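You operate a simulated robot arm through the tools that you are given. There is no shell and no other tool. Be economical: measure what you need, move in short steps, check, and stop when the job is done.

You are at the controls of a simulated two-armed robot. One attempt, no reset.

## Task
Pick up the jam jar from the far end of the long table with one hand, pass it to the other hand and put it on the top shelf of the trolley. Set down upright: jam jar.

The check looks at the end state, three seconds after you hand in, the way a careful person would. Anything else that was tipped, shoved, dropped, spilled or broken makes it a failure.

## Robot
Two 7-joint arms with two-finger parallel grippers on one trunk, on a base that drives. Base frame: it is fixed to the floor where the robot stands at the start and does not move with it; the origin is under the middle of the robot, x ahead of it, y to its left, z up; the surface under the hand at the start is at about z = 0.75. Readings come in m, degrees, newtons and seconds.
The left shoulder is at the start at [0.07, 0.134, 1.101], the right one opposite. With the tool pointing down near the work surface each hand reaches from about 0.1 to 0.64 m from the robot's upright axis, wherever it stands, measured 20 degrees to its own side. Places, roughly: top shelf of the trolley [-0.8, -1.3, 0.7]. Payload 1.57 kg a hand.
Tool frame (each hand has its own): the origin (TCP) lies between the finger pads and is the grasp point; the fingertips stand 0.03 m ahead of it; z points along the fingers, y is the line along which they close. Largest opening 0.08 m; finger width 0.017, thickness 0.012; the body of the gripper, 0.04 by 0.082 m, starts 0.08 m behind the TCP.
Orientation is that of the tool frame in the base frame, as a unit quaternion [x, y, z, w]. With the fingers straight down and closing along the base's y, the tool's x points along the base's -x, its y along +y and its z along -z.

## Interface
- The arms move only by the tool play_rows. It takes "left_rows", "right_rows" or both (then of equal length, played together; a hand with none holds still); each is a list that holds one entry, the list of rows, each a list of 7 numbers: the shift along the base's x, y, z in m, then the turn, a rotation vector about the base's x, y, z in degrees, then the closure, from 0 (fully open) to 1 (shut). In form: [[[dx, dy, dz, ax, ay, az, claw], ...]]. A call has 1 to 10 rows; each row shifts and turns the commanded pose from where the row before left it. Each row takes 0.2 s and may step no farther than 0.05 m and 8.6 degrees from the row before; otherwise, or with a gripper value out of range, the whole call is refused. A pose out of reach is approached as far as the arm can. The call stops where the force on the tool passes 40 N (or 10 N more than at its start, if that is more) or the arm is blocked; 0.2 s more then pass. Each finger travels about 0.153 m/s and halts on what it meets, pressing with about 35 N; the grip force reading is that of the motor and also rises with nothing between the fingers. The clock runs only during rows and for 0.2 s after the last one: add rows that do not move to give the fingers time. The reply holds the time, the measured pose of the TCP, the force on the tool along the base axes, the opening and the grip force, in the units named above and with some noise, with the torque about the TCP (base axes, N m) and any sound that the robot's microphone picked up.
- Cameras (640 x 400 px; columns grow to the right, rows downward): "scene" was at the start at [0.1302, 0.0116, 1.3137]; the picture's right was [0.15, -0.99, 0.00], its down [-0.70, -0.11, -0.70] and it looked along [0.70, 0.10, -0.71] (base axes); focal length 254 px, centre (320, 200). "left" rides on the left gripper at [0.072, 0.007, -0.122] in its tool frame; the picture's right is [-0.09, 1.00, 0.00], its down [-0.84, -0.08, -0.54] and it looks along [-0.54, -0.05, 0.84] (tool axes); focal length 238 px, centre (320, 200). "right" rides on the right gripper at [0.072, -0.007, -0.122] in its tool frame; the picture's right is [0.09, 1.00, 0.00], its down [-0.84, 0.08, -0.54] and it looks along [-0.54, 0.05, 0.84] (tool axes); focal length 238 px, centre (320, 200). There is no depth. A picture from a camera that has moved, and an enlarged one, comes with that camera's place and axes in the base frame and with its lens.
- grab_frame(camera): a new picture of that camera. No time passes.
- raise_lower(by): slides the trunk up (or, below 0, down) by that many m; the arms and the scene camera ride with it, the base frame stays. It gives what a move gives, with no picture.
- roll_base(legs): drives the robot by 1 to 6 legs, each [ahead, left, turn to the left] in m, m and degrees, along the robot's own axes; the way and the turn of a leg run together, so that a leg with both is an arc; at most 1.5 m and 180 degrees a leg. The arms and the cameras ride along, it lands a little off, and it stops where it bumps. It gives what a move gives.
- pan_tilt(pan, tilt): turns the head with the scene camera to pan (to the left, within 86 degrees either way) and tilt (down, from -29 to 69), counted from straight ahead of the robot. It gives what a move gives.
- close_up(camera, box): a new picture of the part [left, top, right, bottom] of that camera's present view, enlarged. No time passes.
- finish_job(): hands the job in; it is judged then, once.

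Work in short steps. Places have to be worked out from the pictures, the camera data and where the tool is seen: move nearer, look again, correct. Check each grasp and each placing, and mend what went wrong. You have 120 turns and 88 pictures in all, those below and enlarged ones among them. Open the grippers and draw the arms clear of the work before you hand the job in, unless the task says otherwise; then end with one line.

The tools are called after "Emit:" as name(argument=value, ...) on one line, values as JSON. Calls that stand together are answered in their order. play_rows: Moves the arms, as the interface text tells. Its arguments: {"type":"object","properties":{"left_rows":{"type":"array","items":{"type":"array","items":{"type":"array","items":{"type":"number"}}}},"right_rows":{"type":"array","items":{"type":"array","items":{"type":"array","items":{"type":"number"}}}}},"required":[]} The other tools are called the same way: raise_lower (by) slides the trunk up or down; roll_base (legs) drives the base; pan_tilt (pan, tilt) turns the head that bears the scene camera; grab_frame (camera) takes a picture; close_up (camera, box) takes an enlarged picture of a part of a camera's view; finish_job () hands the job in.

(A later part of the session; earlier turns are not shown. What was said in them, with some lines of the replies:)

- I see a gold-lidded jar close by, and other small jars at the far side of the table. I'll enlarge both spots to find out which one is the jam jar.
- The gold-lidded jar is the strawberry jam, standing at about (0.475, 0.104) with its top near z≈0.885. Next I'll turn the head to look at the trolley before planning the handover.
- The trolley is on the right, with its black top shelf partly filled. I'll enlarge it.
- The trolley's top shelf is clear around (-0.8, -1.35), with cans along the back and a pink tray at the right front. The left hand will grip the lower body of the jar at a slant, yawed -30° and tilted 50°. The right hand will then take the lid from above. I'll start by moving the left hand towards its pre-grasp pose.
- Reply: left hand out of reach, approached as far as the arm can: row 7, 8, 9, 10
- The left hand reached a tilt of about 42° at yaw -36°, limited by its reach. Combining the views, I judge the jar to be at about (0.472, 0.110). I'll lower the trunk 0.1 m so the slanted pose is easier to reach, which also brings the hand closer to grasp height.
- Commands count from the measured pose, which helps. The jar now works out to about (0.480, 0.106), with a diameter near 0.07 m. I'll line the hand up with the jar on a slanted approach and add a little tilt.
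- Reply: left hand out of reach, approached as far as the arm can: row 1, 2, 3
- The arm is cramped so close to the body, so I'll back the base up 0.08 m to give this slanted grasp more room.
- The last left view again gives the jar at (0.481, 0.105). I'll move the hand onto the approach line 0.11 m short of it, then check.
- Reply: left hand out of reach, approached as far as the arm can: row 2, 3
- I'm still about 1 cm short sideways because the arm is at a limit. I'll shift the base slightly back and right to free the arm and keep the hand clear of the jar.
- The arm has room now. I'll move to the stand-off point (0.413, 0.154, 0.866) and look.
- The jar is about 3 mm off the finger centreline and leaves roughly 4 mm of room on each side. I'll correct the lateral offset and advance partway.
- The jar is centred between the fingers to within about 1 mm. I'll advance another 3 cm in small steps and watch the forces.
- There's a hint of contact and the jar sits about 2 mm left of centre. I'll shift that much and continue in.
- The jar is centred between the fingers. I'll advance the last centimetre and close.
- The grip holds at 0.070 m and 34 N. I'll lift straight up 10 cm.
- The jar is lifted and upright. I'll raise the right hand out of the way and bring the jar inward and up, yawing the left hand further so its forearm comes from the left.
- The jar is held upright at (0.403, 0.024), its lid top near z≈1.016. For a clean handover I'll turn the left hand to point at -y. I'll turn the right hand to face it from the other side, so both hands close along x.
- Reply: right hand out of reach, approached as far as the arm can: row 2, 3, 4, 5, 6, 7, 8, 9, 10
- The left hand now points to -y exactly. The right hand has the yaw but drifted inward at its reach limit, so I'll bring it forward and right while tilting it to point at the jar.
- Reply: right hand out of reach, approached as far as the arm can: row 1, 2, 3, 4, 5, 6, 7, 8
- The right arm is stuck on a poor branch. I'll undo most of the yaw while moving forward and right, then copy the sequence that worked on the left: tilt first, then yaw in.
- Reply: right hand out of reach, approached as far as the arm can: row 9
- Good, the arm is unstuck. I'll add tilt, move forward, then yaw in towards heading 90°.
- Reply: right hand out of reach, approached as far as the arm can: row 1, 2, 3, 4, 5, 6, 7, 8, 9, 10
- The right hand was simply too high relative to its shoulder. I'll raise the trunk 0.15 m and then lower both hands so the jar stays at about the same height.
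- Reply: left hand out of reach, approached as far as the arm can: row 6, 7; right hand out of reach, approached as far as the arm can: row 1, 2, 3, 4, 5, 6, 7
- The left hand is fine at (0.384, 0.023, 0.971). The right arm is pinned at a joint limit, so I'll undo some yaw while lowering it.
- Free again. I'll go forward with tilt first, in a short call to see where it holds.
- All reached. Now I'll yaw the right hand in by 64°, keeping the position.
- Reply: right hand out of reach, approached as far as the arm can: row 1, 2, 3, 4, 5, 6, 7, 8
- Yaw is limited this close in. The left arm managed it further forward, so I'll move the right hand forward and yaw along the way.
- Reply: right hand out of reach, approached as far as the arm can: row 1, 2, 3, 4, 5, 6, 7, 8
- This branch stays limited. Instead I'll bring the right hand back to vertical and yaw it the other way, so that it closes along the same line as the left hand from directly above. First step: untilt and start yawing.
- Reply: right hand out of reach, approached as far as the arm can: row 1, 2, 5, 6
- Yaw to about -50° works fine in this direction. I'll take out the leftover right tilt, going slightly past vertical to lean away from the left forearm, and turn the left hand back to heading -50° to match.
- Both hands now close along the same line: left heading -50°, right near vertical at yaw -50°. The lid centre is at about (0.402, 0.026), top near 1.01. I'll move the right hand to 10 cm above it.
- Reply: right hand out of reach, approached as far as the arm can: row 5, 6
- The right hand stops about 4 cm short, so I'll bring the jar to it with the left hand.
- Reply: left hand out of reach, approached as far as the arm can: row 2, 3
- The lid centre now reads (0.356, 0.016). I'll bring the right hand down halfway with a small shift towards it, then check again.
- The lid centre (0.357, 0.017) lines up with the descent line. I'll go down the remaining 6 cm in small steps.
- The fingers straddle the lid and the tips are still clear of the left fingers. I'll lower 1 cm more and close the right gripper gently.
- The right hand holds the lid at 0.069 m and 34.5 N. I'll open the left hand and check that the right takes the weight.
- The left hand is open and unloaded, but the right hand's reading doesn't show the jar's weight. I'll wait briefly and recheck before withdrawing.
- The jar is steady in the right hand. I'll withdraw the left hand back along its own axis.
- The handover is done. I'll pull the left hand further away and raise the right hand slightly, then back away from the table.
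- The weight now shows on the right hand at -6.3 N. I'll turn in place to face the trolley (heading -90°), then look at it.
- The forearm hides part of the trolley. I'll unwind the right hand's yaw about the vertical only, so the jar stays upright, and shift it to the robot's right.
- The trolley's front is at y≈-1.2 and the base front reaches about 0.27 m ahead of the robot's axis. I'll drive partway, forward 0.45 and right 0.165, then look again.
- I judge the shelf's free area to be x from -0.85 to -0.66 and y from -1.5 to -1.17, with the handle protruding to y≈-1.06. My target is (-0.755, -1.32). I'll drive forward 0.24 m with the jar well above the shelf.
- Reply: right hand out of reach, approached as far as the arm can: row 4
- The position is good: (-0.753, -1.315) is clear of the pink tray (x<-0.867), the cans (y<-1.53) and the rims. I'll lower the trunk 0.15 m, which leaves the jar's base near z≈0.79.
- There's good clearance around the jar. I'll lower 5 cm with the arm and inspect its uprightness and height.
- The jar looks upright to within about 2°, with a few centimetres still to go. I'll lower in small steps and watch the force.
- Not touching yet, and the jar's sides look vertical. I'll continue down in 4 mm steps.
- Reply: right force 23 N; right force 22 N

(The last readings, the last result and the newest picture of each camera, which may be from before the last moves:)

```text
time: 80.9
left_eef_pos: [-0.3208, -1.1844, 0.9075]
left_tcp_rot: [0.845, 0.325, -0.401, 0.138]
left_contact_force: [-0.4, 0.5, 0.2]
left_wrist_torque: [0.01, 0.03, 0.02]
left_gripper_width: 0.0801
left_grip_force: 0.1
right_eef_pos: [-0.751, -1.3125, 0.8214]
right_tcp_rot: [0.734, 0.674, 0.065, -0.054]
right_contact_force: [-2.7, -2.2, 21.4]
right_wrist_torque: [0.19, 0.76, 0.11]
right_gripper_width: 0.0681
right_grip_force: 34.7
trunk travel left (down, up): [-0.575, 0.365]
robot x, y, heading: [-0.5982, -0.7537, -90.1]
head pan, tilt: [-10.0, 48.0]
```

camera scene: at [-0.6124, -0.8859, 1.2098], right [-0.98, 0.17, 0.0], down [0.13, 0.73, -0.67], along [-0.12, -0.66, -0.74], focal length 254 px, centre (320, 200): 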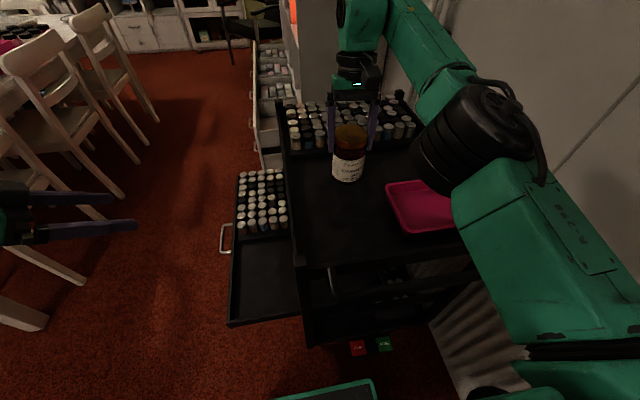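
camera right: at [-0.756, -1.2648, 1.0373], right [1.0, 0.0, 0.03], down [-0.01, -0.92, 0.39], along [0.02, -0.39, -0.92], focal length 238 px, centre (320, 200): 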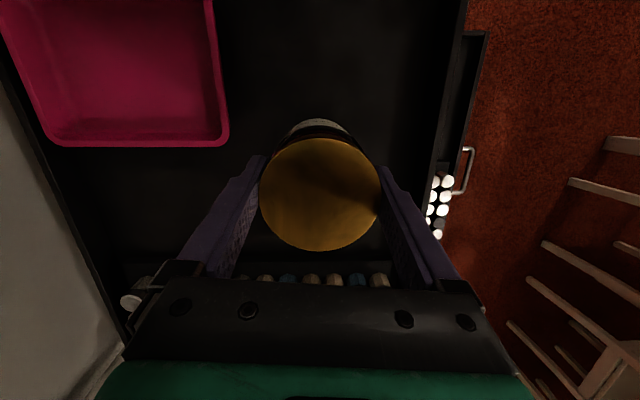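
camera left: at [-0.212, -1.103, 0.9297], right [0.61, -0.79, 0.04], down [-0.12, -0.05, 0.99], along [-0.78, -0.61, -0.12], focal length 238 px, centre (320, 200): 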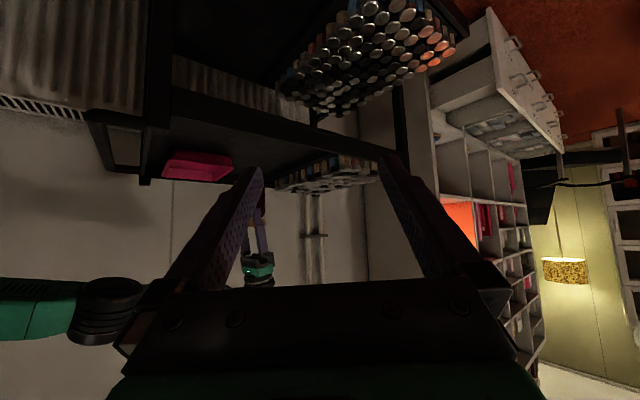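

The jar touched the shelf at TCP z≈0.827 and is now pressed down with about 21 N. I'll check the view before releasing.

Emit:
close_up(camera="scene", box=[270, 80, 430, 240])

Emit:
close_up(camera="left", box=[220, 130, 320, 210])

```text
2.50 times, centred on (350, 160) of scene
camera zoom: at [-0.6113, -0.8814, 1.2103], right [-0.98, 0.17, 0.0], down [0.13, 0.73, -0.67], along [-0.12, -0.66, -0.74], focal length 634 px, centre (245, 300)
```

zoom: 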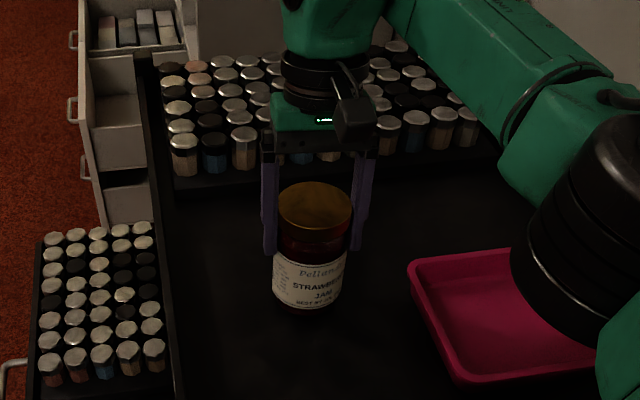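

```text
5.00 times, centred on (270, 170) of left
camera zoom: at [-0.2111, -1.0996, 0.9307], right [0.61, -0.79, 0.04], down [-0.12, -0.04, 0.99], along [-0.78, -0.61, -0.12], focal length 1192 px, centre (570, 350)
```

zoom: 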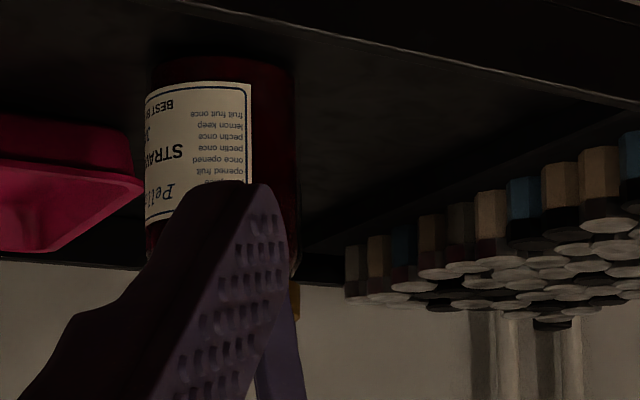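

The jar stands upright on the shelf. I'll relieve the pressure by 3 mm, open slowly and wait.

Emit:
play_rows(right_rows=[[[0, 0, 0.003, 0, 0, 0, 1], [0, 0, 0, 0, 0, 0, 1], [0, 0, 0, 0, 0, 0, 0.5], [0, 0, 0, 0, 0, 0, 0.1], [0, 0, 0, 0, 0, 0, 0], [0, 0, 0, 0, 0, 0, 0]]])

Emit:
grab_frame(camera="right")

```text
time: 82.3
left_eef_pos: [-0.3222, -1.1878, 0.9066]
left_tcp_rot: [0.846, 0.325, -0.4, 0.135]
left_contact_force: [0.4, 0.9, -0.3]
left_wrist_torque: [-0.01, -0.02, 0.01]
left_gripper_width: 0.08
left_grip_force: 0.1
right_eef_pos: [-0.7524, -1.3144, 0.8219]
right_tcp_rot: [0.734, 0.673, 0.065, -0.055]
right_contact_force: [-0.5, 0.0, 0.4]
right_wrist_torque: [0.01, 0.01, -0.02]
right_gripper_width: 0.08
right_grip_force: 0.2
trunk travel left (down, up): [-0.575, 0.365]
robot x, y, heading: [-0.6001, -0.7603, -90.0]
head pan, tilt: [-10.0, 48.0]
```

```text
30 pictures are left
camera right: at [-0.7559, -1.2637, 0.9541], right [1.0, 0.0, 0.03], down [-0.01, -0.92, 0.39], along [0.02, -0.39, -0.92], focal length 238 px, centre (320, 200)
```

right: 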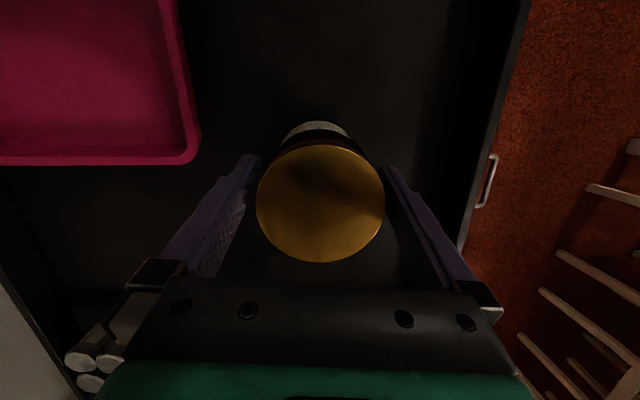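

Released with no force, and the jar stays centred between the open fingers. I'll withdraw straight up along the tool axis.

Emit:
play_rows(right_rows=[[[0, -0.001, 0.008, 0, 0, 0, 0], [0, -0.0015, 0.01, 0, 0, 0, 0], [0, -0.0025, 0.015, 0, 0, 0, 0], [0, -0.0025, 0.015, 0, 0, 0, 0], [0, -0.0025, 0.015, 0, 0, 0, 0], [0, -0.0025, 0.015, 0, 0, 0, 0], [0, 0, 0.02, 0, 0, 0, 0], [0, 0, 0.02, 0, 0, 0, 0]]])

Emit:
raise_lower(by=0.15)

Emit:
grab_frame(camera="scene")

Emit:
grab_frame(camera="right")

```text
time: 84.1
left_eef_pos: [-0.321, -1.1876, 0.908]
left_tcp_rot: [0.846, 0.324, -0.402, 0.136]
left_contact_force: [0.2, 0.4, 0.1]
left_wrist_torque: [-0.02, 0.03, 0.03]
left_gripper_width: 0.0797
left_grip_force: 0.1
right_eef_pos: [-0.7382, -1.3132, 0.9164]
right_tcp_rot: [0.736, 0.671, 0.065, -0.052]
right_contact_force: [0.5, -0.5, 0.0]
right_wrist_torque: [-0.01, 0.05, 0.0]
right_gripper_width: 0.08
right_grip_force: 0.1
right hand out of reach, approached as far as the arm can: row 5, 6, 7, 8
trunk travel left (down, up): [-0.575, 0.365]
robot x, y, heading: [-0.5993, -0.7583, -90.0]
head pan, tilt: [-10.0, 48.0]
```

```text
time: 85.8
left_eef_pos: [-0.3224, -1.1886, 1.0578]
left_tcp_rot: [0.846, 0.325, -0.4, 0.137]
left_contact_force: [0.3, 0.4, 0.0]
left_wrist_torque: [0.02, 0.03, 0.04]
left_gripper_width: 0.08
left_grip_force: 0.1
right_eef_pos: [-0.7401, -1.315, 1.0671]
right_tcp_rot: [0.736, 0.672, 0.065, -0.053]
right_contact_force: [0.3, 0.6, 0.0]
right_wrist_torque: [0.02, 0.0, 0.0]
right_gripper_width: 0.0801
right_grip_force: 0.0
trunk travel left (down, up): [-0.725, 0.215]
robot x, y, heading: [-0.5995, -0.7555, -89.8]
head pan, tilt: [-10.0, 48.0]
```

```text
29 pictures are left
camera scene: at [-0.612, -0.8851, 1.3598], right [-0.98, 0.17, 0.0], down [0.13, 0.73, -0.67], along [-0.12, -0.66, -0.74], focal length 254 px, centre (320, 200)
```

scene: 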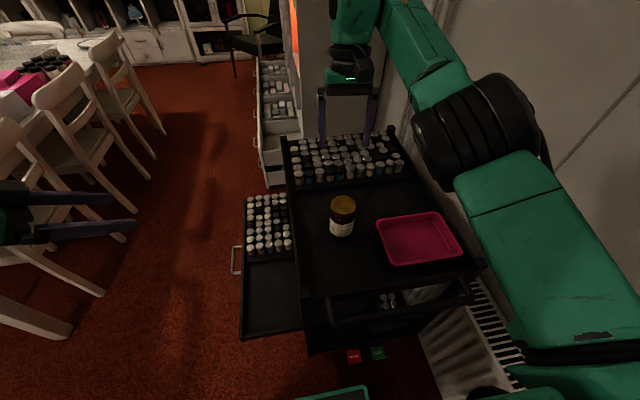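

```text
28 pictures are left
camera right: at [-0.7421, -1.2625, 1.1989], right [1.0, 0.0, 0.03], down [-0.01, -0.92, 0.4], along [0.02, -0.4, -0.92], focal length 238 px, centre (320, 200)
```

right: 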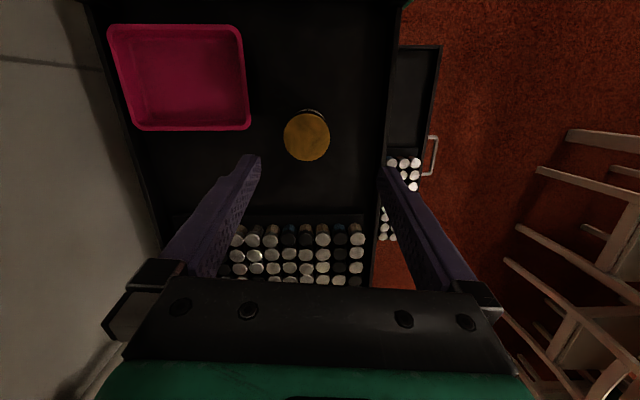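

The jar stands upright on the top shelf, and nothing around it has been disturbed. I'll back the robot away so the arms are clear of the trolley, then take a last look.

Emit:
roll_base(legs=[[-0.3, 0, 0]])

Emit:
close_up(camera="scene", box=[220, 60, 460, 260])

```text
time: 87.9
left_eef_pos: [-0.3209, -0.8883, 1.0558]
left_tcp_rot: [0.845, 0.326, -0.4, 0.137]
left_contact_force: [-0.5, 1.2, 0.5]
left_wrist_torque: [0.01, 0.01, -0.01]
left_gripper_width: 0.0799
left_grip_force: 0.1
right_eef_pos: [-0.7388, -1.0164, 1.066]
right_tcp_rot: [0.736, 0.672, 0.065, -0.053]
right_contact_force: [-0.1, 0.5, 0.4]
right_wrist_torque: [0.05, -0.02, -0.01]
right_gripper_width: 0.0802
right_grip_force: 0.1
trunk travel left (down, up): [-0.725, 0.215]
robot x, y, heading: [-0.5957, -0.4561, -89.8]
head pan, tilt: [-10.0, 48.0]
```

```text
2.00 times, centred on (340, 160) of scene
camera zoom: at [-0.6122, -0.5869, 1.3597], right [-0.99, 0.17, 0.0], down [0.13, 0.73, -0.67], along [-0.11, -0.66, -0.74], focal length 507 px, centre (280, 280)
```

zoom: 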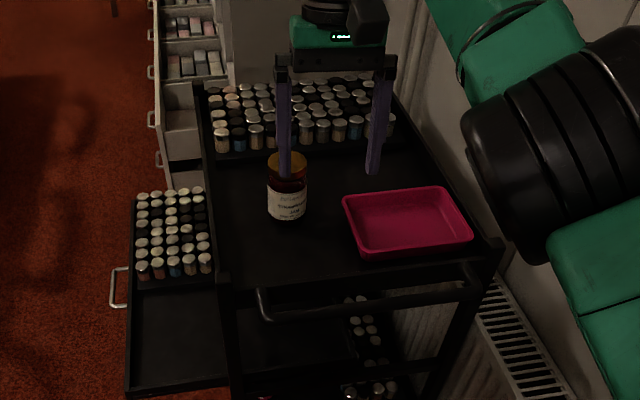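

The jar is upright on the top shelf, both grippers are open and the arms are clear, so I'm handing in.

Emit:
finish_job()

```text
The job is handed in.
```

The strawberry jam jar was picked up with the left hand, passed to the right hand in the air, and set down upright on the trolley's top shelf; the last pictures show nothing else on the trolley disturbed.
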